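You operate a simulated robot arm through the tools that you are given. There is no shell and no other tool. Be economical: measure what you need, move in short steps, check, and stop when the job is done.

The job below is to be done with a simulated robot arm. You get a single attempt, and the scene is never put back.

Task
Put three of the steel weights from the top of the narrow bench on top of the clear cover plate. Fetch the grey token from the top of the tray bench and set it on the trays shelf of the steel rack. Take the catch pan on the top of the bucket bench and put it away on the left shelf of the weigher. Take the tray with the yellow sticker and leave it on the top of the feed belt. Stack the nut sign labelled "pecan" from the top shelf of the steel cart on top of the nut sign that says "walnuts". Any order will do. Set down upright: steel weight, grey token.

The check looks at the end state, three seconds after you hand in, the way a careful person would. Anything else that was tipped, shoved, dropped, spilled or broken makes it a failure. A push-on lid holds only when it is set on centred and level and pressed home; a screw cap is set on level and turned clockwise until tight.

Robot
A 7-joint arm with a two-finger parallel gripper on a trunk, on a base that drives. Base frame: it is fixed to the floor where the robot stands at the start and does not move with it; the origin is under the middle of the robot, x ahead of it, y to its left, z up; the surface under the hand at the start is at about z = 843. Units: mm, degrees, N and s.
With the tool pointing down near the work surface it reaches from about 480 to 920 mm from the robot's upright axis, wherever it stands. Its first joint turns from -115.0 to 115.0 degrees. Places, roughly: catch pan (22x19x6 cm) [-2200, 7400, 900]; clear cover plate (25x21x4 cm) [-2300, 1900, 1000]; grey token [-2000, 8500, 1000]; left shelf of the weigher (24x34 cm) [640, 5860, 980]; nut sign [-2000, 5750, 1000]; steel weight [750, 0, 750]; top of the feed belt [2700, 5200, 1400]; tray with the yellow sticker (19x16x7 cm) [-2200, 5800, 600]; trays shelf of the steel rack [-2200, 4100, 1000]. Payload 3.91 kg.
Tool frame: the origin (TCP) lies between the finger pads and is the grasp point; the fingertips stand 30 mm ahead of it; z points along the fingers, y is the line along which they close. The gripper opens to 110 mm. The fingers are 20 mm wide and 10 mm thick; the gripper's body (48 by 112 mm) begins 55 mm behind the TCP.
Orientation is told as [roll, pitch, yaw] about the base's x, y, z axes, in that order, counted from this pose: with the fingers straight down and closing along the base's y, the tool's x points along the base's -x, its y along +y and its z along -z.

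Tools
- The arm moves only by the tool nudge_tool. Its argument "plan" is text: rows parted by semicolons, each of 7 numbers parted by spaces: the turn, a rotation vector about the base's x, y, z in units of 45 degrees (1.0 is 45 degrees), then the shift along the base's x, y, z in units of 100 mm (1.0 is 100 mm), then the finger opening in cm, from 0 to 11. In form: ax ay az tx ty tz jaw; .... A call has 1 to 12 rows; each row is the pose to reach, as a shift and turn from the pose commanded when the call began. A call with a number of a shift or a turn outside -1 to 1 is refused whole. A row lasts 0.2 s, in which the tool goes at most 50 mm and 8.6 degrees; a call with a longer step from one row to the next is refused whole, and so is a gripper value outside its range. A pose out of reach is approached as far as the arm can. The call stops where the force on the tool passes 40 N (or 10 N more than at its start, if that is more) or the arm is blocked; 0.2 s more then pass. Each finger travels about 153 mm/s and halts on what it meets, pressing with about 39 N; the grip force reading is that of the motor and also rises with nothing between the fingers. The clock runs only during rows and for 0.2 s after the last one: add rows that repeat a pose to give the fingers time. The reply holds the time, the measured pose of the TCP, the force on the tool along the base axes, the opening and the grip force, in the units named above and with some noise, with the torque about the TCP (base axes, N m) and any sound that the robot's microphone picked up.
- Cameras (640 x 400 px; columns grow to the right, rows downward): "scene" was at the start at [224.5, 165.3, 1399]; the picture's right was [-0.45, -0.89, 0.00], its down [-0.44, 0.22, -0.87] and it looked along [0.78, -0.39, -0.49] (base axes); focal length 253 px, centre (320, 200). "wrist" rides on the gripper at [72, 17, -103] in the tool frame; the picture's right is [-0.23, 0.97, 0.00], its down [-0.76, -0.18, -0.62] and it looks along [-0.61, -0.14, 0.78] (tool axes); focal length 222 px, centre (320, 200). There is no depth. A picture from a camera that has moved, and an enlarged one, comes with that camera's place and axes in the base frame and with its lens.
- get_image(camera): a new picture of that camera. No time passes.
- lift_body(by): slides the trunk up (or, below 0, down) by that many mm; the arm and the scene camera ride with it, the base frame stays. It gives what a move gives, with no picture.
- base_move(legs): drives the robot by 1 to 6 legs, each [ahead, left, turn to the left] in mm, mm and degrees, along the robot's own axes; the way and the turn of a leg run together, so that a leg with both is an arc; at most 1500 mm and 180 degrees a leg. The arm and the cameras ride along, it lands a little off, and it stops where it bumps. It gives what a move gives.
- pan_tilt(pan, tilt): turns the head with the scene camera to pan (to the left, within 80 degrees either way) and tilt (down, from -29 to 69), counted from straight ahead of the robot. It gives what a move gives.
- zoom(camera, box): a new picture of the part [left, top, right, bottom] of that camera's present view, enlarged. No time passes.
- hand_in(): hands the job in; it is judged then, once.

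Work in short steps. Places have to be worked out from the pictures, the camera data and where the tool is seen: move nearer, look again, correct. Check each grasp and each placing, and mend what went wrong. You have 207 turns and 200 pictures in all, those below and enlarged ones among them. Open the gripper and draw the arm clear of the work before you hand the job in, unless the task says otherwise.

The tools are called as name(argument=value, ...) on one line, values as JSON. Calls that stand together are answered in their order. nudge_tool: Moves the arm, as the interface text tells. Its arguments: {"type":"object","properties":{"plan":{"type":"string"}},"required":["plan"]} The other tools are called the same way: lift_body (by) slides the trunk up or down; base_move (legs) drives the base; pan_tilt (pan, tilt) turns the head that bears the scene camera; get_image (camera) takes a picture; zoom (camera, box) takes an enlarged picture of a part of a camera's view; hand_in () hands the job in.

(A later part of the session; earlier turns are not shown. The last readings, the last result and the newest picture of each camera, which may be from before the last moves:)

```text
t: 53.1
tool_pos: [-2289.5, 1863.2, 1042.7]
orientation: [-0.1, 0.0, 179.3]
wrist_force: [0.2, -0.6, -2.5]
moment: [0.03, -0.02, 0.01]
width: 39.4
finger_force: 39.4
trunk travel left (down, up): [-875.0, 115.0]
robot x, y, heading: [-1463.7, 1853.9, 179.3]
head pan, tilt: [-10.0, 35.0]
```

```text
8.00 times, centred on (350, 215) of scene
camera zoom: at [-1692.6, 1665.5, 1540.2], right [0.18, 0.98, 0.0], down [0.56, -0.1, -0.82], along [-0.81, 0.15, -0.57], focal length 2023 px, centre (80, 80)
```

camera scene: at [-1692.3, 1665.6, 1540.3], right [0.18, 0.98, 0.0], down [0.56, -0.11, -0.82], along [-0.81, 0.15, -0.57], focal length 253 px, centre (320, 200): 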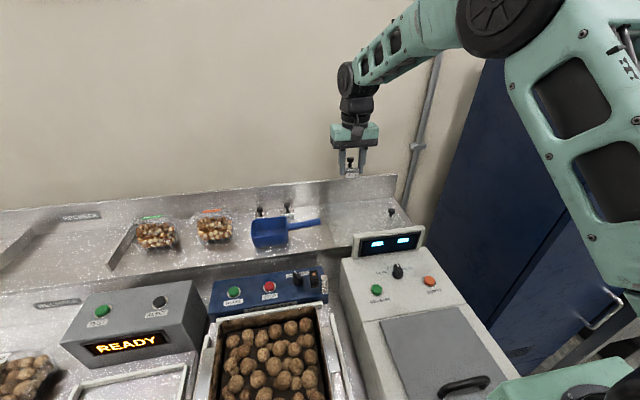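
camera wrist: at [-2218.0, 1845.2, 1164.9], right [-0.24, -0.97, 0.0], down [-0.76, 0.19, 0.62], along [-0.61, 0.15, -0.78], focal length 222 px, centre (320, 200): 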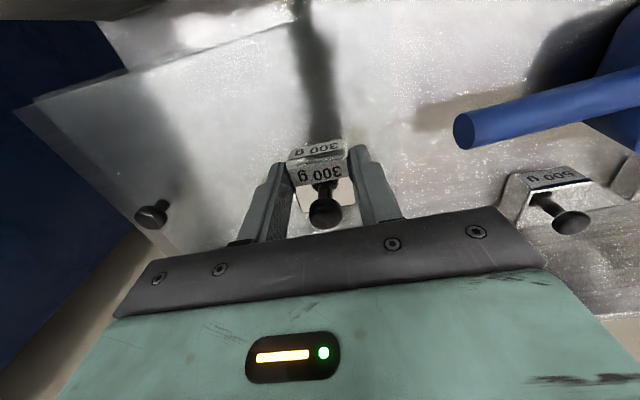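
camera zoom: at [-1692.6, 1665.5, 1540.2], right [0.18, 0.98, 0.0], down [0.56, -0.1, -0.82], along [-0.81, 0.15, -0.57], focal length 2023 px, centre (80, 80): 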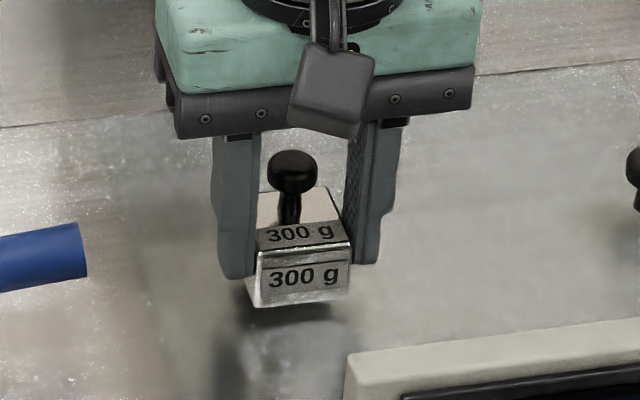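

Reflection shows a gap of only several mm. I go down 2 mm per row, up to 8 mm.

nudge_tool(plan="0 0 0 0 0 -0.02 2; 0 0 0 0 0 -0.04 2; 0 0 0 0 0 -0.06 2; 0 0 0 0 0 -0.08 2")

zoom(camera="scene", box=[310, 190, 390, 240])

```text
t: 54.1
tool_pos: [-2290.3, 1863.4, 1037.5]
orientation: [0.0, -0.4, 179.4]
wrist_force: [-0.9, -0.2, 28.1]
moment: [0.0, 0.09, -0.08]
width: 40.1
finger_force: 38.5
trunk travel left (down, up): [-875.0, 115.0]
robot x, y, heading: [-1464.8, 1853.3, 179.3]
head pan, tilt: [-10.0, 35.0]
```

```text
8.00 times, centred on (350, 215) of scene
camera zoom: at [-1691.1, 1665.6, 1540.7], right [0.18, 0.98, 0.0], down [0.56, -0.1, -0.82], along [-0.81, 0.15, -0.57], focal length 2023 px, centre (80, 80)
```

zoom: 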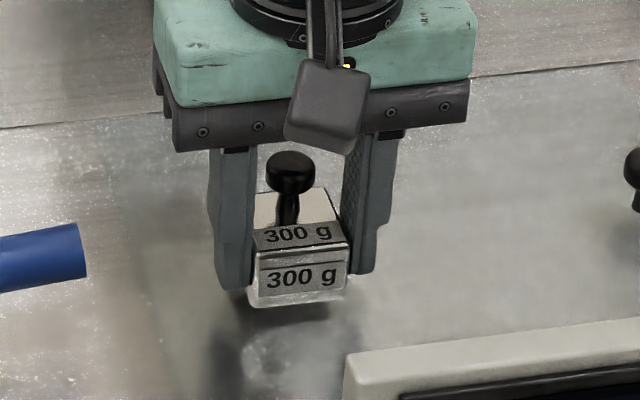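

Contact at TCP ≈1038 (28 N). I ease up, release, and retreat upward.

nudge_tool(plan="0 0 0 0 0 0.03 2; 0 0 0 0 0 0.04 3; 0 0 0 0 0 0.04 5.4; 0 0 0 0 0 0.04 5.4; 0 0 0 0 0 0.04 5.4; 0 0 0 0 0 0.3 5.4; 0 0 0 0 0 0.7 5.4; 0 0 0 0 0 1 5.4")

zoom(camera="scene", box=[290, 160, 418, 240])

get_image(camera="wrist")

```text
t: 55.9
tool_pos: [-2289.3, 1862.8, 1134.0]
orientation: [-0.2, -0.1, 179.2]
wrist_force: [-0.2, 0.0, -0.1]
moment: [-0.01, -0.02, 0.0]
width: 53.9
finger_force: 0.0
trunk travel left (down, up): [-875.0, 115.0]
robot x, y, heading: [-1463.7, 1847.7, 179.7]
head pan, tilt: [-10.0, 35.0]
```

```text
5.00 times, centred on (354, 200) of scene
camera zoom: at [-1692.7, 1665.5, 1540.2], right [0.18, 0.98, 0.0], down [0.56, -0.1, -0.82], along [-0.81, 0.15, -0.57], focal length 1264 px, centre (150, 200)
```

zoom: 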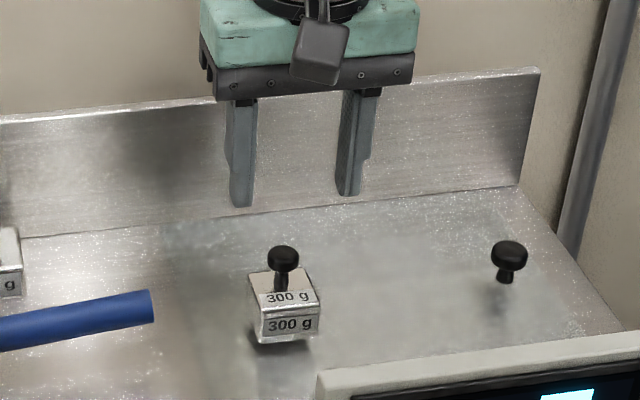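

```text
159 pictures are left
camera wrist: at [-2218.2, 1844.1, 1237.6], right [-0.24, -0.97, 0.0], down [-0.76, 0.19, 0.62], along [-0.61, 0.15, -0.78], focal length 222 px, centre (320, 200)
```

wrist: 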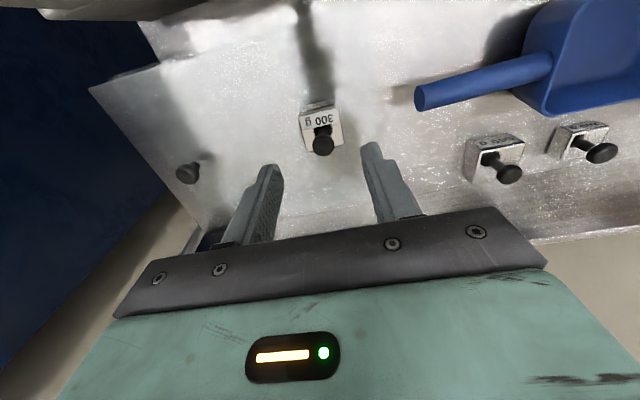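

The 300 g weight stands upright on the plate. Now I raise and retract the arm, then drive back for the next weight.

nudge_tool(plan="0 0 0 0 0 0.4 5.4; 0 0 0 0 0 0.8 5.4; 0 0 0 0.3 0 1 5.4; 0 0 0 0.7 0 1 5.4; 0 0 0 1 0 1 5.4")

nudge_tool(plan="0 0 0 0.4 0 0 5.4; 0 0 0 0.8 0 0 5.4; 0 0 0 1 0 0 5.4")

base_move(legs=[[-460, 0, 0], [0, 0, -179.4], [352, -680, 0], [352, -680, 0], [280, -490, 0]])

pan_tilt(pan=-20, tilt=35)

get_image(camera="scene")

get_image(camera="wrist")

```text
t: 57.1
tool_pos: [-2190.9, 1862.6, 1234.5]
orientation: [-0.2, 0.1, 179.2]
wrist_force: [0.5, -0.4, -0.6]
moment: [0.0, 0.02, 0.02]
width: 54.2
finger_force: 0.1
trunk travel left (down, up): [-875.0, 115.0]
robot x, y, heading: [-1462.2, 1851.2, 179.7]
head pan, tilt: [-10.0, 35.0]
```

```text
t: 57.9
tool_pos: [-2090.3, 1861.8, 1233.6]
orientation: [-0.1, 0.0, 179.3]
wrist_force: [-0.1, 0.1, 0.0]
moment: [0.0, -0.07, -0.01]
width: 54.1
finger_force: 0.1
trunk travel left (down, up): [-875.0, 115.0]
robot x, y, heading: [-1462.6, 1852.3, 179.4]
head pan, tilt: [-10.0, 35.0]
```

```text
t: 78.2
tool_pos: [628.1, -7.6, 1234.2]
orientation: [-0.1, 0.0, -0.2]
wrist_force: [-0.5, 0.2, 0.3]
moment: [0.0, -0.01, 0.01]
width: 54.0
finger_force: 0.0
trunk travel left (down, up): [-875.0, 115.0]
robot x, y, heading: [1.6, -0.3, -0.1]
head pan, tilt: [-10.0, 35.0]
```

```text
t: 79.0
tool_pos: [628.7, -8.0, 1233.1]
orientation: [-0.1, 0.0, -0.2]
wrist_force: [-0.9, 0.1, 0.3]
moment: [-0.01, 0.03, 0.0]
width: 53.9
finger_force: 0.1
trunk travel left (down, up): [-875.0, 115.0]
robot x, y, heading: [3.1, -4.0, -0.0]
head pan, tilt: [-20.0, 35.0]
```

```text
158 pictures are left
camera scene: at [227.6, 172.6, 1540.3], right [-0.34, -0.94, 0.0], down [-0.54, 0.2, -0.82], along [0.77, -0.28, -0.57], focal length 253 px, centre (320, 200)
```

scene: 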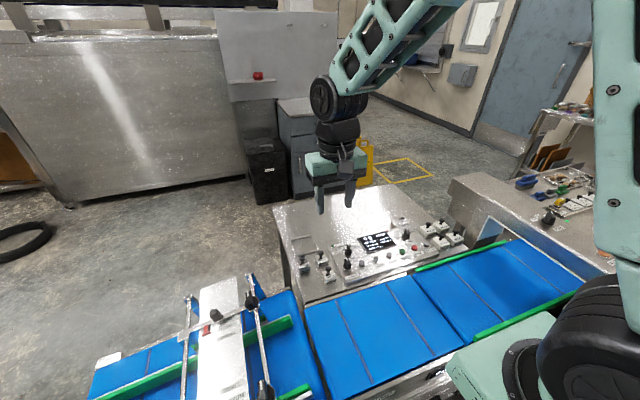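

```text
157 pictures are left
camera wrist: at [555.0, 8.1, 1337.1], right [0.23, 0.97, 0.0], down [0.76, -0.18, 0.62], along [0.61, -0.15, -0.78], focal length 222 px, centre (320, 200)
```

wrist: 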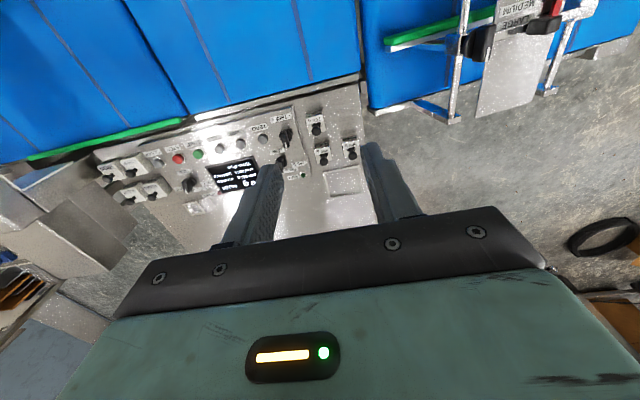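

Back at the narrow bench. The 200 g weight should be at about (717,-40); I move above it and look.

nudge_tool(plan="0 0 0 0.3 -0.1 -0.3 5.4; 0 0 0 0.6 -0.2 -0.6 5.4; 0 0 0 0.88 -0.32 -0.9 5.4")

nudge_tool(plan="0 0 0 0 0 -0.4 5.4; 0 0 0 0 0 -0.8 5.4; 0 0 0 0 0 -1 5.4; 0 0 0 0 0 -1 5.4")

nudge_tool(plan="0 0 0 0 0 -0.4 5.4; 0 0 0 0 0 -0.8 5.4; 0 0 0 0 0 -0.8 5.4")

zoom(camera="wrist", box=[200, 90, 424, 230])

zoom(camera="scene", box=[280, 220, 376, 280])

```text
t: 79.8
tool_pos: [714.9, -42.0, 1144.2]
orientation: [0.0, -0.1, -0.1]
wrist_force: [-0.7, 1.0, 0.6]
moment: [-0.04, -0.04, 0.03]
width: 54.4
finger_force: 0.0
trunk travel left (down, up): [-875.0, 115.0]
robot x, y, heading: [2.4, -2.6, -0.2]
head pan, tilt: [-20.0, 35.0]
```

```text
t: 80.8
tool_pos: [715.1, -40.2, 1043.7]
orientation: [-0.2, 0.1, -0.2]
wrist_force: [0.3, 0.4, -0.7]
moment: [0.03, -0.03, -0.01]
width: 54.3
finger_force: 0.1
trunk travel left (down, up): [-875.0, 115.0]
robot x, y, heading: [-0.9, -2.3, -0.1]
head pan, tilt: [-20.0, 35.0]
```

```text
t: 81.6
tool_pos: [715.9, -39.0, 963.9]
orientation: [0.0, 0.0, -0.2]
wrist_force: [0.7, -0.3, 0.2]
moment: [-0.02, 0.0, 0.02]
width: 53.9
finger_force: 0.1
trunk travel left (down, up): [-875.0, 115.0]
robot x, y, heading: [0.1, -3.7, 0.2]
head pan, tilt: [-20.0, 35.0]
```

```text
2.86 times, centred on (312, 160) of wrist
camera zoom: at [642.3, -21.2, 1066.8], right [0.23, 0.97, 0.0], down [0.76, -0.18, 0.62], along [0.61, -0.15, -0.78], focal length 635 px, centre (343, 314)
```

zoom: 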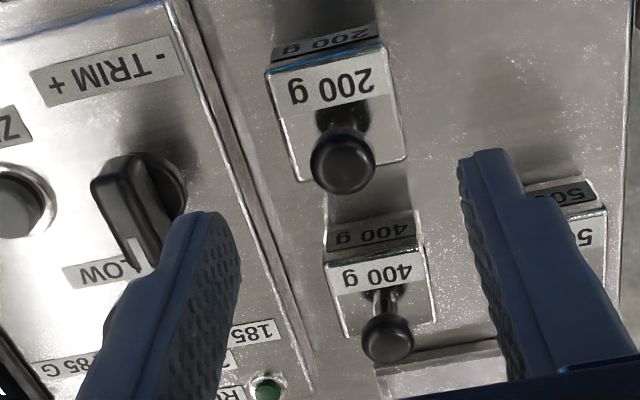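

```text
6.67 times, centred on (328, 250) of scene
camera zoom: at [227.6, 172.5, 1540.3], right [-0.34, -0.94, 0.0], down [-0.54, 0.2, -0.82], along [0.77, -0.28, -0.57], focal length 1686 px, centre (267, -133)
```

zoom: 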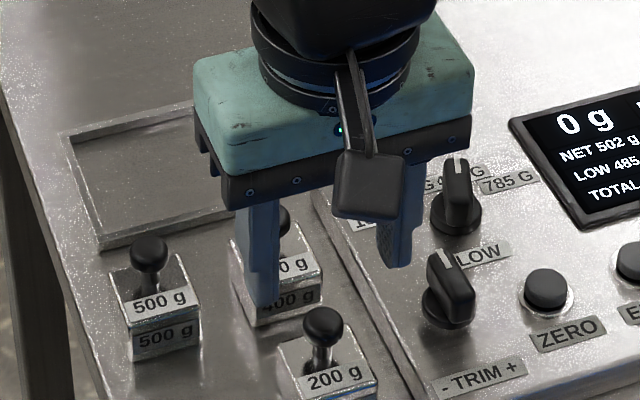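

The 200 g block has only ~17 mm to the raised panel, so the 500 g (left free, 26 mm gap right) is an easier next pick. I move above it at about (790, 27).

nudge_tool(plan="0 0 0 0.25 0.22 0 5.4; 0 0 0 0.5 0.44 0 5.4; 0 0 0 0.74 0.66 0 5.4; 0 0 0 0.74 0.66 0 5.4")

zoom(camera="wrist", box=[200, 90, 424, 230])

```text
t: 82.6
tool_pos: [789.8, 28.2, 963.6]
orientation: [-0.1, 0.0, -0.2]
wrist_force: [1.2, -0.5, -0.5]
moment: [-0.04, -0.01, 0.01]
width: 54.1
finger_force: 0.1
trunk travel left (down, up): [-875.0, 115.0]
robot x, y, heading: [-2.5, -3.9, -0.2]
head pan, tilt: [-20.0, 35.0]
```

```text
2.86 times, centred on (312, 160) of wrist
camera zoom: at [716.7, 44.6, 1067.9], right [0.23, 0.97, 0.0], down [0.76, -0.18, 0.62], along [0.61, -0.15, -0.78], focal length 635 px, centre (343, 314)
```

zoom: 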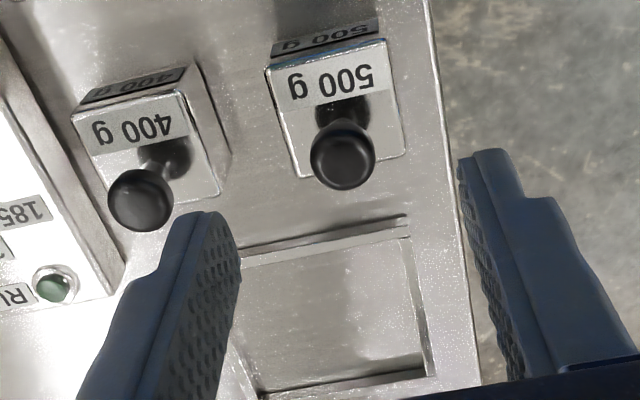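

The 500 g block is centred under the gripper within 2 mm. I descend to ~882, close, and lift.

nudge_tool(plan="0 0 0 -0.02 0 -0.3 5.4; 0 0 0 -0.02 0 -0.55 5.4; 0 0 0 -0.02 0 -0.7 5.4; 0 0 0 -0.02 0 -0.81 5.4; 0 0 0 -0.02 0 -0.81 5.4; 0 0 0 -0.02 0 -0.81 3; 0 0 0 -0.02 0 -0.81 2; 0 0 0 -0.02 0 -0.81 2; 0 0 0 -0.02 0 -0.81 2")

nudge_tool(plan="0 0 0 0 0 0.1 2; 0 0 0 0 0 0.3 2; 0 0 0 0 0 0.6 2; 0 0 0 0 0 1 2; 0 0 0 0 0 1 2")

get_image(camera="wrist")

```text
t: 84.6
tool_pos: [788.4, 25.5, 882.8]
orientation: [-0.1, 0.0, -0.2]
wrist_force: [0.2, 0.6, -0.1]
moment: [-0.01, 0.05, 0.05]
width: 39.5
finger_force: 39.0
trunk travel left (down, up): [-875.0, 115.0]
robot x, y, heading: [3.0, -3.9, -0.4]
head pan, tilt: [-20.0, 35.0]
```

```text
t: 85.8
tool_pos: [787.8, 23.2, 983.2]
orientation: [-0.1, 0.0, -0.1]
wrist_force: [0.0, -0.3, -5.2]
moment: [0.0, 0.03, 0.04]
width: 39.8
finger_force: 38.9
trunk travel left (down, up): [-875.0, 115.0]
robot x, y, heading: [0.3, -2.3, -0.1]
head pan, tilt: [-20.0, 35.0]
```

```text
153 pictures are left
camera wrist: at [715.6, 39.9, 1086.4], right [0.23, 0.97, 0.0], down [0.76, -0.18, 0.62], along [0.61, -0.15, -0.78], focal length 222 px, centre (320, 200)
```

wrist: 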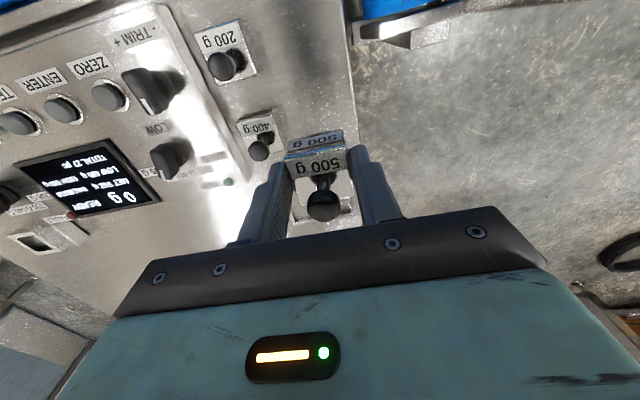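

The 500 g weight is held. I raise, retract and drive the same way back to the plate.

nudge_tool(plan="0 0 0 0 0 0.4 2; 0 0 0 0 0 0.8 2; 0 0 0 -0.3 -0.1 1 2; 0 0 0 -0.7 -0.2 1 2; 0 0 0 -0.8 -0.2 1 2")

nudge_tool(plan="0 0 0 0 0 0.4 2; 0 0 0 0 0 0.8 2; 0 0 0 -0.3 0 1 2; 0 0 0 -0.8 0 1 2; 0 0 0 -0.8 0 1.0 2")

base_move(legs=[[-300, 500, 0], [-352, 680, 0], [-352, 680, 0], [0, 0, 179.5], [330, 0, 0]])

```text
t: 87.0
tool_pos: [707.1, 6.1, 1082.5]
orientation: [-0.1, 0.0, -0.2]
wrist_force: [0.2, 0.7, -5.4]
moment: [-0.03, 0.01, 0.02]
width: 39.7
finger_force: 39.2
trunk travel left (down, up): [-875.0, 115.0]
robot x, y, heading: [2.0, -3.2, -0.1]
head pan, tilt: [-20.0, 35.0]
```

```text
t: 88.2
tool_pos: [627.8, 6.9, 1184.0]
orientation: [0.0, 0.0, -0.2]
wrist_force: [0.4, 0.7, -4.7]
moment: [0.01, 0.02, -0.01]
width: 39.9
finger_force: 39.2
trunk travel left (down, up): [-875.0, 115.0]
robot x, y, heading: [-0.4, -1.7, -0.1]
head pan, tilt: [-20.0, 35.0]
```

```text
t: 108.0
tool_pos: [-1961.1, 1855.9, 1184.3]
orientation: [-0.1, 0.0, 178.6]
wrist_force: [-0.4, -0.3, -4.8]
moment: [0.0, 0.01, 0.02]
width: 39.4
finger_force: 38.7
trunk travel left (down, up): [-875.0, 115.0]
robot x, y, heading: [-1328.8, 1854.1, 178.8]
head pan, tilt: [-20.0, 35.0]
```

Before reaching past the moisture display I raise 50 mm, then drive the last 105 mm.

nudge_tool(plan="0 0 0 0 0.4 0.25 2; 0 0 0 0 0.85 0.5 2")

base_move(legs=[[105, 0, 0.8]])

nudge_tool(plan="0 0 0 -0.4 0 0 2; 0 0 0 -0.8 0 0 2; 0 0 0 -1 0 0 2")

nudge_tool(plan="0 0 0 -0.4 0 0 2; 0 0 0 -0.8 0 0 2; 0 0 0 -1 0 0 2; 0 0 0 -1 0 0 2")

get_image(camera="wrist")

get_image(camera="scene")

```text
refused: row 2 steps farther than a row can; nothing moved
```

```text
t: 109.2
tool_pos: [-2064.3, 1849.7, 1183.9]
orientation: [-0.2, 0.0, 179.4]
wrist_force: [-0.4, 0.4, -4.5]
moment: [-0.01, -0.02, -0.01]
width: 39.7
finger_force: 38.3
trunk travel left (down, up): [-875.0, 115.0]
robot x, y, heading: [-1440.0, 1857.6, 179.5]
head pan, tilt: [-20.0, 35.0]
```

```text
t: 110.0
tool_pos: [-2163.8, 1850.2, 1182.6]
orientation: [-0.2, -0.1, 179.2]
wrist_force: [1.2, 0.0, -4.3]
moment: [0.0, 0.0, -0.02]
width: 39.5
finger_force: 39.6
trunk travel left (down, up): [-875.0, 115.0]
robot x, y, heading: [-1434.5, 1859.0, 179.3]
head pan, tilt: [-20.0, 35.0]
```

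```text
t: 111.0
tool_pos: [-2263.5, 1849.5, 1182.0]
orientation: [-0.1, 0.1, 179.2]
wrist_force: [-0.1, 0.4, -4.5]
moment: [0.0, -0.03, 0.01]
width: 39.7
finger_force: 39.2
trunk travel left (down, up): [-875.0, 115.0]
robot x, y, heading: [-1436.9, 1855.5, 179.3]
head pan, tilt: [-20.0, 35.0]
```

```text
152 pictures are left
camera wrist: at [-2192.5, 1831.0, 1285.4], right [-0.24, -0.97, 0.0], down [-0.76, 0.19, 0.62], along [-0.6, 0.15, -0.78], focal length 222 px, centre (320, 200)
```

wrist: 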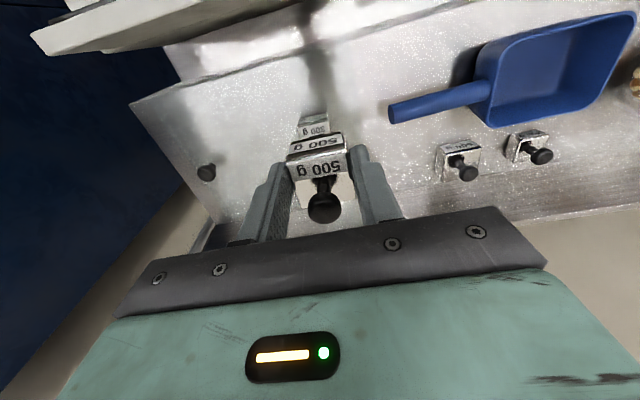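

```text
151 pictures are left
camera scene: at [-1661.8, 1683.4, 1540.2], right [0.35, 0.94, 0.0], down [0.54, -0.2, -0.82], along [-0.77, 0.29, -0.57], focal length 253 px, centre (320, 200)
```

scene: 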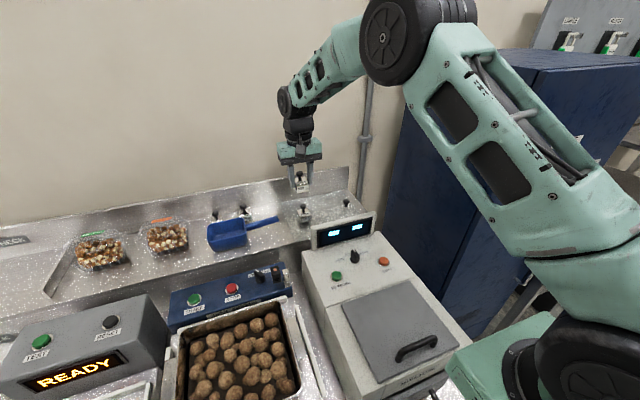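

Now over the plate; I shift to the second spot (-2300, 1938), then lower to ~1052.

nudge_tool(plan="0 0 0 -0.15 0.4 0 2; 0 0 0 -0.35 0.8 0 2; 0 0 0 -0.36 0.89 0 2; 0 0 0 -0.36 0.89 -0.4 2; 0 0 0 -0.36 0.89 -0.8 2; 0 0 0 -0.36 0.89 -1 2; 0 0 0 -0.36 0.89 -1 2")

nudge_tool(plan="0 0 0 0 0 -0.2 2; 0 0 0 0 0 -0.3 2; 0 0 0 0 0 -0.3 2")

get_image(camera="wrist")

zoom(camera="scene", box=[260, 170, 388, 250])

```text
t: 112.6
tool_pos: [-2298.9, 1938.7, 1084.7]
orientation: [-0.1, 0.0, 179.3]
wrist_force: [0.5, -0.8, -5.3]
moment: [-0.03, -0.02, 0.03]
width: 39.6
finger_force: 39.2
trunk travel left (down, up): [-875.0, 115.0]
robot x, y, heading: [-1435.6, 1854.6, 179.5]
head pan, tilt: [-20.0, 35.0]
```

```text
t: 113.4
tool_pos: [-2299.5, 1937.2, 1053.6]
orientation: [-0.1, 0.0, 179.3]
wrist_force: [0.0, 0.8, -5.3]
moment: [0.02, -0.05, 0.01]
width: 39.9
finger_force: 38.7
trunk travel left (down, up): [-875.0, 115.0]
robot x, y, heading: [-1435.4, 1855.9, 179.2]
head pan, tilt: [-20.0, 35.0]
```

```text
150 pictures are left
camera wrist: at [-2228.7, 1919.4, 1156.0], right [-0.24, -0.97, 0.0], down [-0.76, 0.19, 0.62], along [-0.61, 0.15, -0.78], focal length 222 px, centre (320, 200)
```

wrist: 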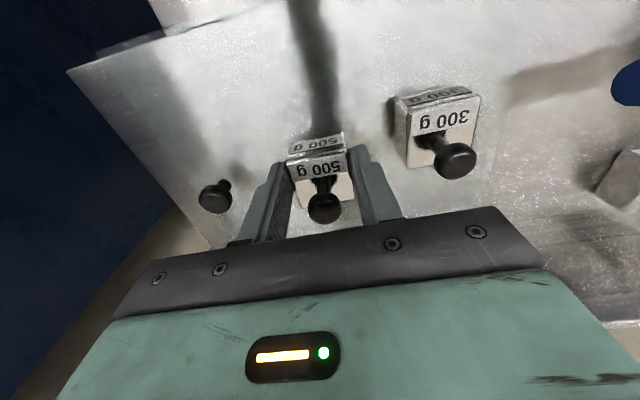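

```text
5.00 times, centred on (324, 210) of scene
camera zoom: at [-1661.7, 1683.4, 1540.2], right [0.35, 0.94, 0.0], down [0.54, -0.2, -0.82], along [-0.77, 0.29, -0.57], focal length 1264 px, centre (300, 150)
```

zoom: 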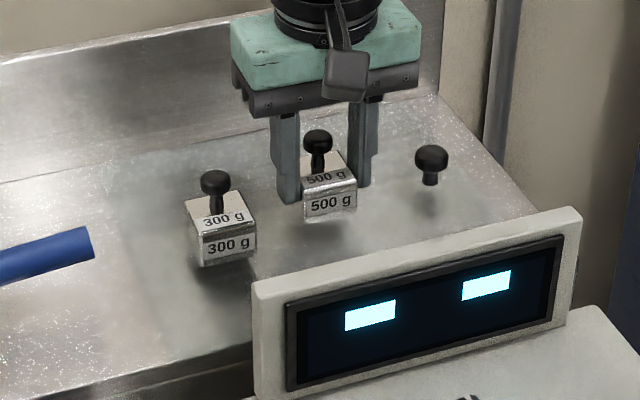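

Clear of the other weight and the knob. I lower the last ~15 mm slowly.

nudge_tool(plan="0 0 0 0 0 -0.08 2; 0 0 0 0 0 -0.11 2; 0 0 0 0 0 -0.13 2; 0 0 0 0 0 -0.145 2; 0 0 0 0 0 -0.16 2; 0 0 0 0 0 -0.17 2")

```text
t: 114.8
tool_pos: [-2299.2, 1938.6, 1036.6]
orientation: [0.0, -0.2, 179.2]
wrist_force: [-5.2, -3.8, 17.2]
moment: [-0.22, 0.19, 0.01]
width: 39.7
finger_force: 39.1
trunk travel left (down, up): [-875.0, 115.0]
robot x, y, heading: [-1439.8, 1856.9, 179.4]
head pan, tilt: [-20.0, 35.0]
```

Contact (17 N up). I ease, release and rise.

nudge_tool(plan="0 0 0 0 0 0.01 2; 0 0 0 0 0 0.01 3; 0 0 0 0 0 0.01 5.2; 0 0 0 0 0 0.01 5.2; 0 0 0 0 0 0.01 5.2; 0 0 0 0 0 0.3 5.2; 0 0 0 0 0 0.7 5.2; 0 0 0 0 0 1 5.2")

nudge_tool(plan="0 0 0 0 0 0.4 5.4; 0 0 0 0 0 0.8 5.4; 0 0 0 0.3 0 0.8 5.4; 0 0 0 0.7 0 0.8 5.4; 0 0 0 1 0 0.8 5.4")

nudge_tool(plan="0 0 0 0.4 0 0 5.4; 0 0 0 0.8 0 0 5.4; 0 0 0 1 0 0 5.4")

zoom(camera="scene", box=[260, 170, 388, 250])

```text
t: 116.6
tool_pos: [-2299.3, 1939.3, 1138.2]
orientation: [0.0, 0.0, 179.2]
wrist_force: [-0.8, 0.1, -0.7]
moment: [-0.01, -0.01, -0.01]
width: 51.9
finger_force: 0.0
trunk travel left (down, up): [-875.0, 115.0]
robot x, y, heading: [-1437.4, 1854.6, 179.4]
head pan, tilt: [-20.0, 35.0]
```

```text
t: 117.8
tool_pos: [-2199.2, 1940.8, 1219.2]
orientation: [-0.2, -0.1, 179.3]
wrist_force: [0.1, 0.2, 0.5]
moment: [0.02, -0.04, 0.01]
width: 54.0
finger_force: 0.0
trunk travel left (down, up): [-875.0, 115.0]
robot x, y, heading: [-1434.9, 1852.6, 179.7]
head pan, tilt: [-20.0, 35.0]
```

```text
t: 118.6
tool_pos: [-2098.4, 1940.5, 1216.2]
orientation: [-0.1, 0.0, 179.2]
wrist_force: [0.1, 0.0, 0.6]
moment: [-0.03, 0.0, 0.02]
width: 54.1
finger_force: 0.1
trunk travel left (down, up): [-875.0, 115.0]
robot x, y, heading: [-1439.2, 1856.5, 179.5]
head pan, tilt: [-20.0, 35.0]
```

```text
5.00 times, centred on (324, 210) of scene
camera zoom: at [-1661.5, 1683.3, 1540.3], right [0.35, 0.94, 0.0], down [0.54, -0.2, -0.82], along [-0.77, 0.29, -0.57], focal length 1264 px, centre (300, 150)
```

zoom: 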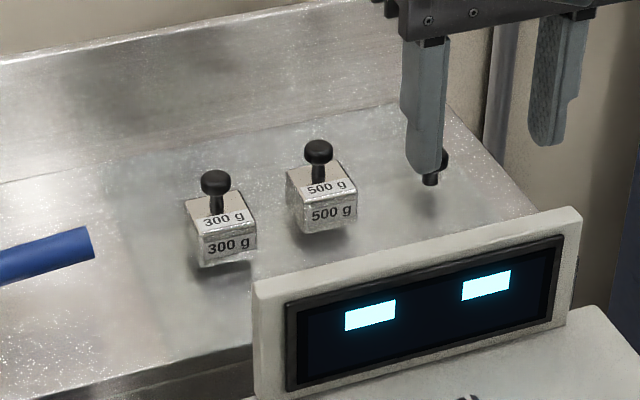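

Two weights are on the plate. I drive back for the 200 g one, turning the gripper -90° so it closes along x.

base_move(legs=[[-433, 0, 0], [0, 0, -179.4], [352, -680, 0], [352, -680, 0], [285, -490, 0]])

nudge_tool(plan="0 0 -0.17 0 0 0 5.4; 0 0 -0.34 0 0 0 5.4; 0 0 -0.5 0 0 0 5.4; 0 0 -0.67 0 0 0 5.4; 0 0 -0.84 0 0 0 5.4; 0 0 -1 0 0 0 5.4")

nudge_tool(plan="0 0 -0.17 0 0 0 5.4; 0 0 -0.34 0 0 0 5.4; 0 0 -0.5 0 0 0 5.4; 0 0 -0.67 0 0 0 5.4; 0 0 -0.84 0 0 0 5.4; 0 0 -1 0 0 0 5.4; 0 0 -1 0 0 0 5.4")

```text
t: 139.0
tool_pos: [576.9, -145.6, 1216.4]
orientation: [-0.1, 0.0, -2.3]
wrist_force: [-0.4, 0.3, 0.3]
moment: [-0.03, 0.01, -0.01]
width: 53.7
finger_force: 0.1
trunk travel left (down, up): [-875.0, 115.0]
robot x, y, heading: [-83.2, -41.7, -2.1]
head pan, tilt: [-20.0, 35.0]
```

```text
t: 140.4
tool_pos: [578.4, -145.0, 1216.4]
orientation: [-0.2, 0.0, -47.3]
wrist_force: [-0.8, 0.4, 0.1]
moment: [-0.04, -0.01, 0.02]
width: 53.7
finger_force: 0.1
trunk travel left (down, up): [-875.0, 115.0]
robot x, y, heading: [-85.0, -39.8, -1.8]
head pan, tilt: [-20.0, 35.0]
```

```text
t: 142.0
tool_pos: [578.4, -145.3, 1216.9]
orientation: [-0.1, 0.1, -92.5]
wrist_force: [-0.5, 0.1, 0.0]
moment: [0.04, 0.0, -0.02]
width: 53.9
finger_force: 0.1
trunk travel left (down, up): [-875.0, 115.0]
robot x, y, heading: [-83.6, -42.0, -2.1]
head pan, tilt: [-20.0, 35.0]
```

The base landed ~90 mm off; I correct it and bring the tool over the 200 g block (714, -40).

base_move(legs=[[80, 45, 2.1]])

```text
t: 143.1
tool_pos: [662.6, -76.7, 1216.7]
orientation: [-0.1, 0.0, -90.1]
wrist_force: [-0.8, -1.3, -0.5]
moment: [0.02, -0.01, 0.0]
width: 54.0
finger_force: 0.0
trunk travel left (down, up): [-875.0, 115.0]
robot x, y, heading: [-2.1, 1.6, -0.1]
head pan, tilt: [-20.0, 35.0]
```

nudge_tool(plan="0 0 0 0.2 0.15 -0.3 5.6; 0 0 0 0.4 0.3 -0.6 5.6; 0 0 0 0.52 0.37 -0.9 5.6; 0 0 0 0.52 0.37 -1 5.6")

nudge_tool(plan="0 0 0 0 0 -0.4 5.6; 0 0 0 0 0 -0.8 5.6; 0 0 0 0 0 -1 5.6")

nudge_tool(plan="0 0 0 0 0 -0.3 5.6; 0 0 0 0 0 -0.55 5.6; 0 0 0 0 0 -0.55 5.6")

get_image(camera="wrist")

zoom(camera="scene", box=[260, 200, 388, 280])

```text
t: 144.1
tool_pos: [716.2, -38.3, 1115.3]
orientation: [-0.1, 0.0, -90.1]
wrist_force: [0.2, 0.5, -0.3]
moment: [0.0, 0.01, 0.03]
width: 56.0
finger_force: 0.1
trunk travel left (down, up): [-875.0, 115.0]
robot x, y, heading: [2.1, -1.1, 0.3]
head pan, tilt: [-20.0, 35.0]
```

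```text
t: 144.9
tool_pos: [715.7, -41.4, 1015.7]
orientation: [-0.1, 0.0, -90.1]
wrist_force: [-0.7, 0.2, 0.5]
moment: [-0.01, 0.0, -0.01]
width: 56.1
finger_force: 0.0
trunk travel left (down, up): [-875.0, 115.0]
robot x, y, heading: [-2.1, 0.7, -0.2]
head pan, tilt: [-20.0, 35.0]
```

```text
t: 145.7
tool_pos: [714.4, -41.9, 958.8]
orientation: [-0.2, 0.0, -90.0]
wrist_force: [0.0, 0.8, 0.6]
moment: [0.03, -0.02, 0.02]
width: 56.3
finger_force: 0.0
trunk travel left (down, up): [-875.0, 115.0]
robot x, y, heading: [2.8, 2.1, 0.3]
head pan, tilt: [-20.0, 35.0]
```

```text
147 pictures are left
camera wrist: at [730.8, 30.8, 1063.1], right [0.97, -0.23, 0.0], down [-0.18, -0.76, 0.62], along [-0.14, -0.61, -0.78], focal length 222 px, centre (320, 200)
```

wrist: 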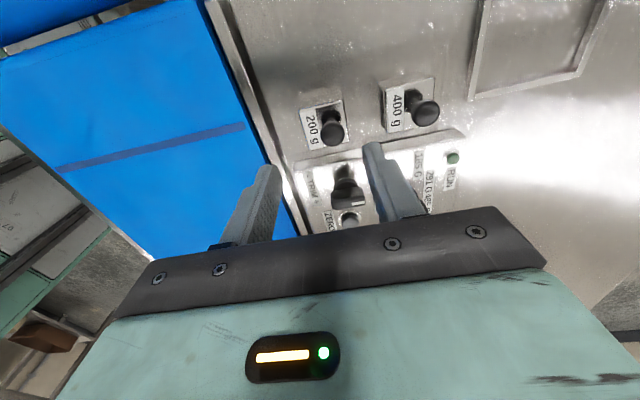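

```text
5.00 times, centred on (324, 240) of scene
camera zoom: at [224.6, 177.6, 1540.3], right [-0.34, -0.94, 0.0], down [-0.54, 0.2, -0.82], along [0.77, -0.28, -0.57], focal length 1264 px, centre (300, 0)
```

zoom: 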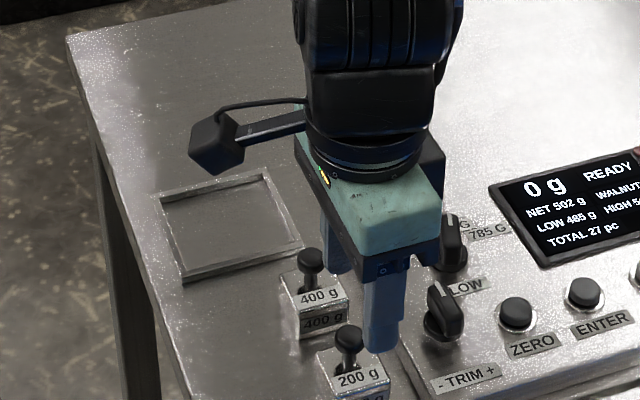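

zoom(camera="wrist", box=[260, 60, 452, 180])

```text
3.33 times, centred on (356, 120) of wrist
camera zoom: at [730.8, 30.8, 1063.1], right [0.97, -0.23, 0.0], down [-0.18, -0.76, 0.62], along [-0.14, -0.61, -0.78], focal length 740 px, centre (200, 467)
```

zoom: 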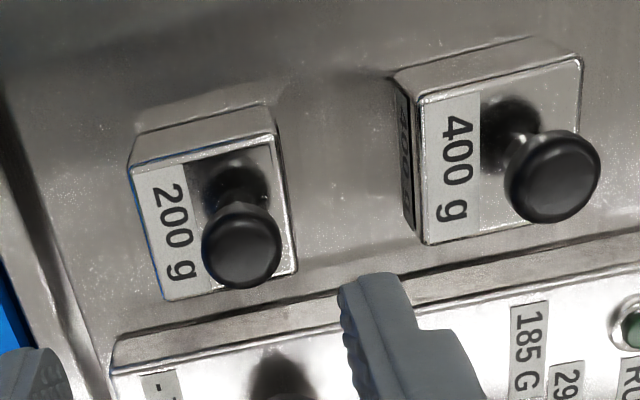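

The 200 g block centre is about (718,-39), and gaps along x are ample. Descend to ~882, close, lift.

nudge_tool(plan="0 0 0 0.03 0.02 -0.3 5.6; 0 0 0 0.03 0.02 -0.5 5.6; 0 0 0 0.03 0.02 -0.66 5.6; 0 0 0 0.03 0.02 -0.77 5.6; 0 0 0 0.03 0.02 -0.77 5.6; 0 0 0 0.03 0.02 -0.77 3; 0 0 0 0.03 0.02 -0.77 2; 0 0 0 0.03 0.02 -0.77 2; 0 0 0 0.03 0.02 -0.77 2")

nudge_tool(plan="0 0 0 0 0 0.1 2; 0 0 0 0 0 0.3 2; 0 0 0 0 0 0.6 2; 0 0 0 0 0 1 2; 0 0 0 0 0 1 2")

get_image(camera="wrist")

```text
t: 147.7
tool_pos: [718.6, -37.6, 883.9]
orientation: [-0.1, 0.0, -90.0]
wrist_force: [-0.5, -0.2, 0.2]
moment: [0.01, -0.01, -0.02]
width: 39.6
finger_force: 38.7
trunk travel left (down, up): [-875.0, 115.0]
robot x, y, heading: [-3.7, -2.5, 0.1]
head pan, tilt: [-20.0, 35.0]
```

```text
t: 148.9
tool_pos: [717.2, -36.9, 982.6]
orientation: [-0.2, 0.0, -90.2]
wrist_force: [0.2, -0.1, -2.5]
moment: [-0.01, -0.02, 0.0]
width: 39.4
finger_force: 39.0
trunk travel left (down, up): [-875.0, 115.0]
robot x, y, heading: [-1.6, 3.6, 0.0]
head pan, tilt: [-20.0, 35.0]
```

```text
144 pictures are left
camera wrist: at [733.1, 34.3, 1086.5], right [0.97, -0.23, 0.0], down [-0.18, -0.76, 0.62], along [-0.14, -0.61, -0.78], focal length 222 px, centre (320, 200)
```

wrist: 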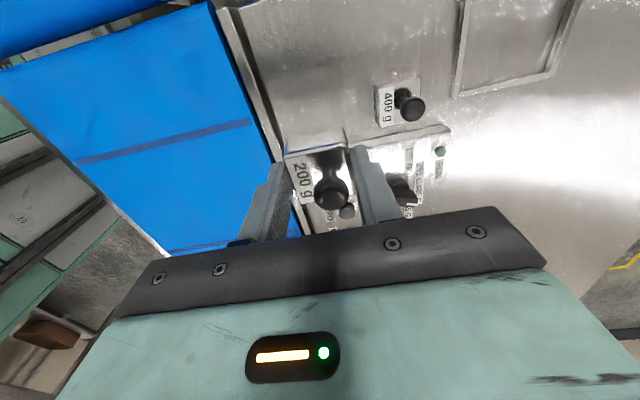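

The 200 g weight is held. I raise, retract, turn the gripper back, and drive to the plate.

nudge_tool(plan="0 0 0 0 0 0.4 2; 0 0 0 0 0 0.8 2; 0 0 0.1 -0.2 0.1 1 2; 0 0 0.25 -0.5 0.2 1 2; 0 0 0.42 -0.8 0.3 1 2; 0 0 0.59 -0.9 0.35 1 2; 0 0 0.75 -0.9 0.35 1 2; 0 0 0.9 -0.9 0.35 1 2; 0 0 1 -0.9 0.35 1 2")

nudge_tool(plan="0 0 0.1 0 0 0.4 2; 0 0 0.25 0 0 0.8 2; 0 0 0.42 0 0 1 2; 0 0 0.59 0 0 1 2; 0 0 0.75 0 0 1 2; 0 0 0.9 0 0 1 2; 0 0 1 0 0 1 2")

nudge_tool(plan="0 0 0 0 0 0.3 2; 0 0 0 0 0 0.4 2")

base_move(legs=[[-300, 500, 0], [-352, 680, 0], [-352, 680, 0], [0, 0, 179.5], [330, 0, 0]])

```text
t: 150.9
tool_pos: [627.6, -2.5, 1084.5]
orientation: [-0.1, 0.0, -45.0]
wrist_force: [-0.3, -0.3, -1.4]
moment: [0.02, 0.02, -0.01]
width: 39.3
finger_force: 39.1
trunk travel left (down, up): [-875.0, 115.0]
robot x, y, heading: [-3.7, 4.0, 0.1]
head pan, tilt: [-20.0, 35.0]
```

```text
t: 152.5
tool_pos: [628.4, -1.7, 1184.5]
orientation: [-0.1, 0.0, 0.0]
wrist_force: [1.1, 0.0, -1.6]
moment: [-0.02, 0.0, -0.01]
width: 39.4
finger_force: 39.3
trunk travel left (down, up): [-875.0, 115.0]
robot x, y, heading: [1.5, 2.1, 0.3]
head pan, tilt: [-20.0, 35.0]
```

```text
t: 153.1
tool_pos: [627.2, -2.4, 1224.2]
orientation: [-0.1, -0.1, 0.0]
wrist_force: [0.6, -0.1, -2.7]
moment: [-0.01, 0.01, -0.01]
width: 39.5
finger_force: 39.2
trunk travel left (down, up): [-875.0, 115.0]
robot x, y, heading: [0.7, 1.7, -0.2]
head pan, tilt: [-20.0, 35.0]
```

```text
t: 173.0
tool_pos: [-1952.2, 1850.8, 1224.3]
orientation: [0.0, -0.1, -179.5]
wrist_force: [0.6, -0.7, -1.3]
moment: [-0.02, -0.01, 0.0]
width: 39.6
finger_force: 39.1
trunk travel left (down, up): [-875.0, 115.0]
robot x, y, heading: [-1323.0, 1853.9, -179.4]
head pan, tilt: [-20.0, 35.0]
```

I drive the last 115 mm and bring the weight over the third spot (-2352, 1902).

base_move(legs=[[115, 0, -0.5]])

nudge_tool(plan="0 0 0 -0.4 0.2 0 2; 0 0 0 -0.8 0.4 0 2; 0 0 0 -1 0.5 0 2")

nudge_tool(plan="0 0 0 -0.4 0 0 2; 0 0 0 -0.8 0 0 2; 0 0 0 -1 0 0 2; 0 0 0 -1 0 0 2")

get_image(camera="wrist")

```text
t: 174.2
tool_pos: [-2066.7, 1854.6, 1224.5]
orientation: [0.0, 0.0, -179.9]
wrist_force: [0.0, 0.2, -1.9]
moment: [0.01, 0.0, -0.01]
width: 39.3
finger_force: 39.2
trunk travel left (down, up): [-875.0, 115.0]
robot x, y, heading: [-1439.4, 1854.6, -179.5]
head pan, tilt: [-20.0, 35.0]
```

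```text
t: 175.0
tool_pos: [-2168.9, 1905.6, 1224.3]
orientation: [-0.1, 0.0, -179.9]
wrist_force: [-0.2, 0.3, -1.6]
moment: [0.02, -0.05, -0.02]
width: 39.2
finger_force: 39.4
trunk travel left (down, up): [-875.0, 115.0]
robot x, y, heading: [-1438.2, 1853.6, -179.7]
head pan, tilt: [-20.0, 35.0]
```

```text
t: 176.0
tool_pos: [-2266.6, 1905.7, 1224.0]
orientation: [-0.1, 0.0, -179.9]
wrist_force: [0.0, 0.1, -1.9]
moment: [-0.03, -0.03, 0.01]
width: 39.6
finger_force: 38.9
trunk travel left (down, up): [-875.0, 115.0]
robot x, y, heading: [-1438.1, 1855.6, -180.0]
head pan, tilt: [-20.0, 35.0]
```

```text
143 pictures are left
camera wrist: at [-2195.6, 1887.9, 1327.6], right [-0.23, -0.97, 0.0], down [-0.76, 0.18, 0.62], along [-0.61, 0.14, -0.78], focal length 222 px, centre (320, 200)
```

wrist: 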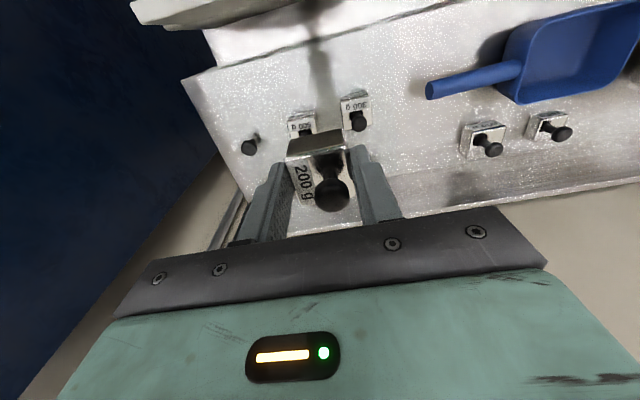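

nudge_tool(plan="0 0 0 -0.4 0 0 2; 0 0 0 -0.85 -0.03 0 2; 0 0 0 -0.85 -0.03 -0.4 2; 0 0 0 -0.85 -0.03 -0.8 2; 0 0 0 -0.85 -0.03 -1 2; 0 0 0 -0.85 -0.03 -1 2")

nudge_tool(plan="0 0 0 0 0 -0.3 2; 0 0 0 0 0 -0.6 2; 0 0 0 0 0 -0.73 2; 0 0 0 0 0 -0.73 2")

get_image(camera="wrist")

zoom(camera="scene", box=[260, 170, 388, 250])

```text
t: 177.4
tool_pos: [-2352.9, 1902.6, 1123.6]
orientation: [-0.1, 0.0, -179.9]
wrist_force: [0.2, 0.2, -1.8]
moment: [0.03, 0.0, 0.01]
width: 39.3
finger_force: 38.9
trunk travel left (down, up): [-875.0, 115.0]
robot x, y, heading: [-1439.2, 1855.1, -179.8]
head pan, tilt: [-20.0, 35.0]
```

```text
t: 178.4
tool_pos: [-2352.4, 1903.0, 1051.1]
orientation: [-0.1, 0.1, -179.9]
wrist_force: [-0.2, 0.5, -2.4]
moment: [0.04, -0.03, 0.02]
width: 39.3
finger_force: 38.8
trunk travel left (down, up): [-875.0, 115.0]
robot x, y, heading: [-1437.1, 1855.0, -179.7]
head pan, tilt: [-20.0, 35.0]
```

```text
142 pictures are left
camera wrist: at [-2281.9, 1884.5, 1154.3], right [-0.23, -0.97, 0.0], down [-0.76, 0.18, 0.62], along [-0.61, 0.14, -0.78], focal length 222 px, centre (320, 200)
```

wrist: 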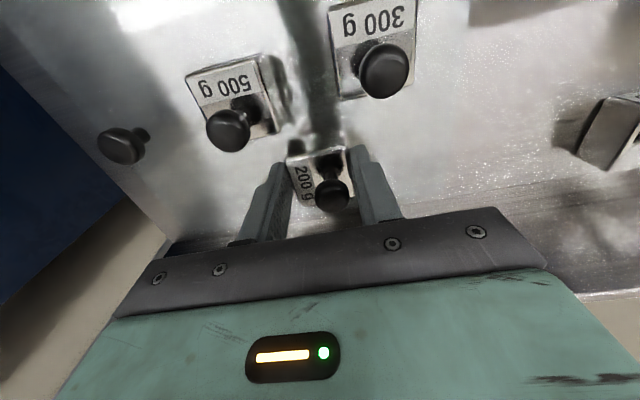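

```text
5.00 times, centred on (324, 210) of scene
camera zoom: at [-1660.5, 1679.0, 1540.2], right [0.34, 0.94, 0.0], down [0.54, -0.19, -0.82], along [-0.77, 0.28, -0.57], focal length 1264 px, centre (300, 150)
```

zoom: 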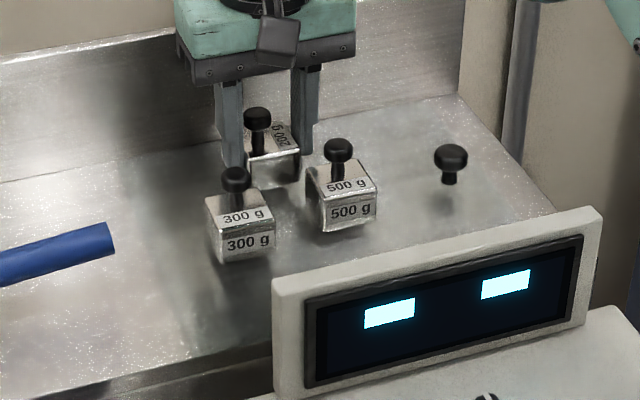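

Clear on all sides. I lower to contact.

nudge_tool(plan="0 0 0 0 0 -0.06 2; 0 0 0 0 0 -0.09 2; 0 0 0 0 0 -0.11 2; 0 0 0 0 0 -0.125 2; 0 0 0 0 0 -0.14 2; 0 0 0 0 0 -0.15 2")

```text
t: 179.8
tool_pos: [-2353.0, 1903.5, 1038.2]
orientation: [-0.1, -0.2, -179.9]
wrist_force: [-4.2, -1.5, 27.6]
moment: [-0.09, 0.16, 0.04]
width: 39.8
finger_force: 39.1
trunk travel left (down, up): [-875.0, 115.0]
robot x, y, heading: [-1439.2, 1853.9, -179.7]
head pan, tilt: [-20.0, 35.0]
```

nudge_tool(plan="0 0 0 0 0 0.02 2; 0 0 0 0 0 0.02 3; 0 0 0 0 0 0.02 5; 0 0 0 0 0 0.02 5; 0 0 0 0 0 0.02 5; 0 0 0 0 0 0.3 5; 0 0 0 0 0 0.7 5; 0 0 0 0 0 1 5")

nudge_tool(plan="0 0 0 0 0 0.4 5.4; 0 0 0 0 0 0.8 5.4; 0 0 0 0.3 0 0.9 5.4; 0 0 0 0.7 0 0.9 5.4; 0 0 0 1 0 0.9 5.4")

nudge_tool(plan="0 0 0 0.4 0 0 5.4; 0 0 0 0.8 0 0 5.4; 0 0 0 1 0 0 5.4")

zoom(camera="scene", box=[260, 170, 388, 250])

```text
t: 181.6
tool_pos: [-2353.0, 1902.8, 1136.2]
orientation: [-0.1, 0.1, -179.9]
wrist_force: [-0.6, 0.0, 0.8]
moment: [-0.01, 0.02, 0.01]
width: 49.9
finger_force: 0.1
trunk travel left (down, up): [-875.0, 115.0]
robot x, y, heading: [-1437.2, 1850.7, -179.7]
head pan, tilt: [-20.0, 35.0]
```

```text
t: 182.8
tool_pos: [-2253.5, 1904.1, 1225.5]
orientation: [-0.2, 0.0, -179.9]
wrist_force: [-0.4, -0.1, 0.2]
moment: [0.01, -0.03, -0.01]
width: 53.8
finger_force: 0.0
trunk travel left (down, up): [-875.0, 115.0]
robot x, y, heading: [-1440.0, 1854.0, -179.7]
head pan, tilt: [-20.0, 35.0]
```

```text
t: 183.6
tool_pos: [-2151.5, 1903.3, 1227.1]
orientation: [-0.1, -0.1, -179.9]
wrist_force: [0.0, 0.0, 0.4]
moment: [0.0, 0.01, -0.02]
width: 54.1
finger_force: 0.0
trunk travel left (down, up): [-875.0, 115.0]
robot x, y, heading: [-1438.1, 1854.4, -179.7]
head pan, tilt: [-20.0, 35.0]
```

```text
5.00 times, centred on (324, 210) of scene
camera zoom: at [-1660.4, 1679.0, 1540.3], right [0.34, 0.94, 0.0], down [0.54, -0.19, -0.82], along [-0.77, 0.28, -0.57], focal length 1264 px, centre (300, 150)
```

zoom: 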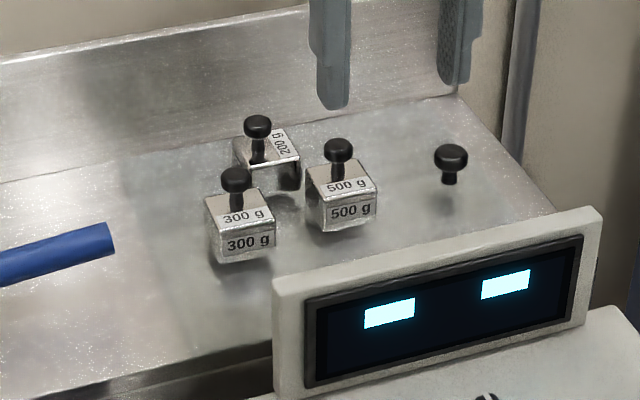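

All three weights stand on the plate. Next the cart with nut signs (y≈5750): I back off and strafe +y, looking ahead before crossing the blue hose.

base_move(legs=[[-440, 0, 0], [0, -1000, 0]])

pan_tilt(pan=-70, tilt=25)

get_image(camera="scene")

pan_tilt(pan=-10, tilt=25)

get_image(camera="scene")

```text
t: 191.0
tool_pos: [-1730.2, 2887.2, 1226.9]
orientation: [-0.1, 0.0, -179.6]
wrist_force: [-0.7, -0.4, -0.7]
moment: [0.03, 0.01, -0.02]
width: 54.4
finger_force: 0.0
trunk travel left (down, up): [-875.0, 115.0]
robot x, y, heading: [-1011.6, 2843.9, -179.5]
head pan, tilt: [-20.0, 35.0]
```

```text
t: 192.2
tool_pos: [-1730.0, 2887.3, 1227.0]
orientation: [-0.1, 0.1, -179.4]
wrist_force: [-0.1, -0.3, -0.7]
moment: [-0.02, 0.03, 0.0]
width: 54.2
finger_force: 0.0
trunk travel left (down, up): [-875.0, 115.0]
robot x, y, heading: [-1016.1, 2841.9, -179.6]
head pan, tilt: [-70.0, 25.0]
```

```text
139 pictures are left
camera scene: at [-1185.6, 2722.4, 1556.0], right [0.94, 0.35, 0.0], down [0.15, -0.4, -0.91], along [-0.32, 0.85, -0.42], focal length 253 px, centre (320, 200)
```

scene: 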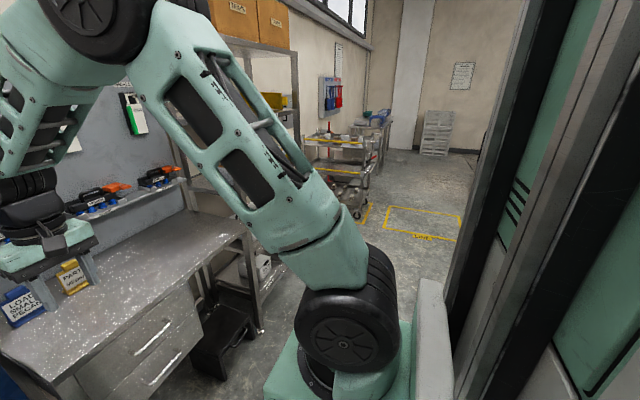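

```text
t: 193.5
tool_pos: [-1730.1, 2887.0, 1227.3]
orientation: [-0.1, 0.0, -179.5]
wrist_force: [-0.4, -0.8, -0.3]
moment: [-0.01, -0.01, 0.02]
width: 54.1
finger_force: 0.1
trunk travel left (down, up): [-875.0, 115.0]
robot x, y, heading: [-1014.9, 2843.1, -179.1]
head pan, tilt: [-10.0, 25.0]
```

```text
138 pictures are left
camera scene: at [-1243.9, 2651.3, 1556.1], right [0.16, 0.99, 0.0], down [0.42, -0.07, -0.91], along [-0.89, 0.15, -0.42], focal length 253 px, centre (320, 200)
```

scene: 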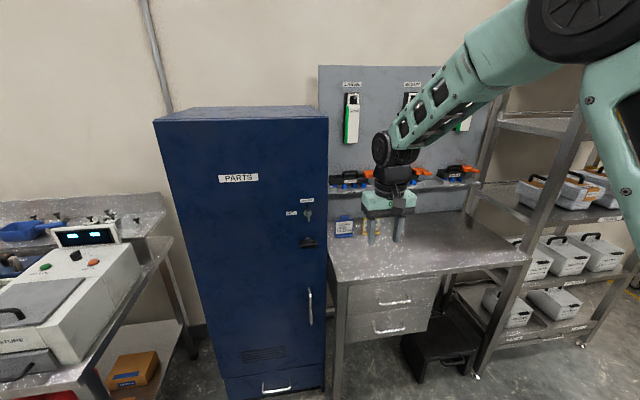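

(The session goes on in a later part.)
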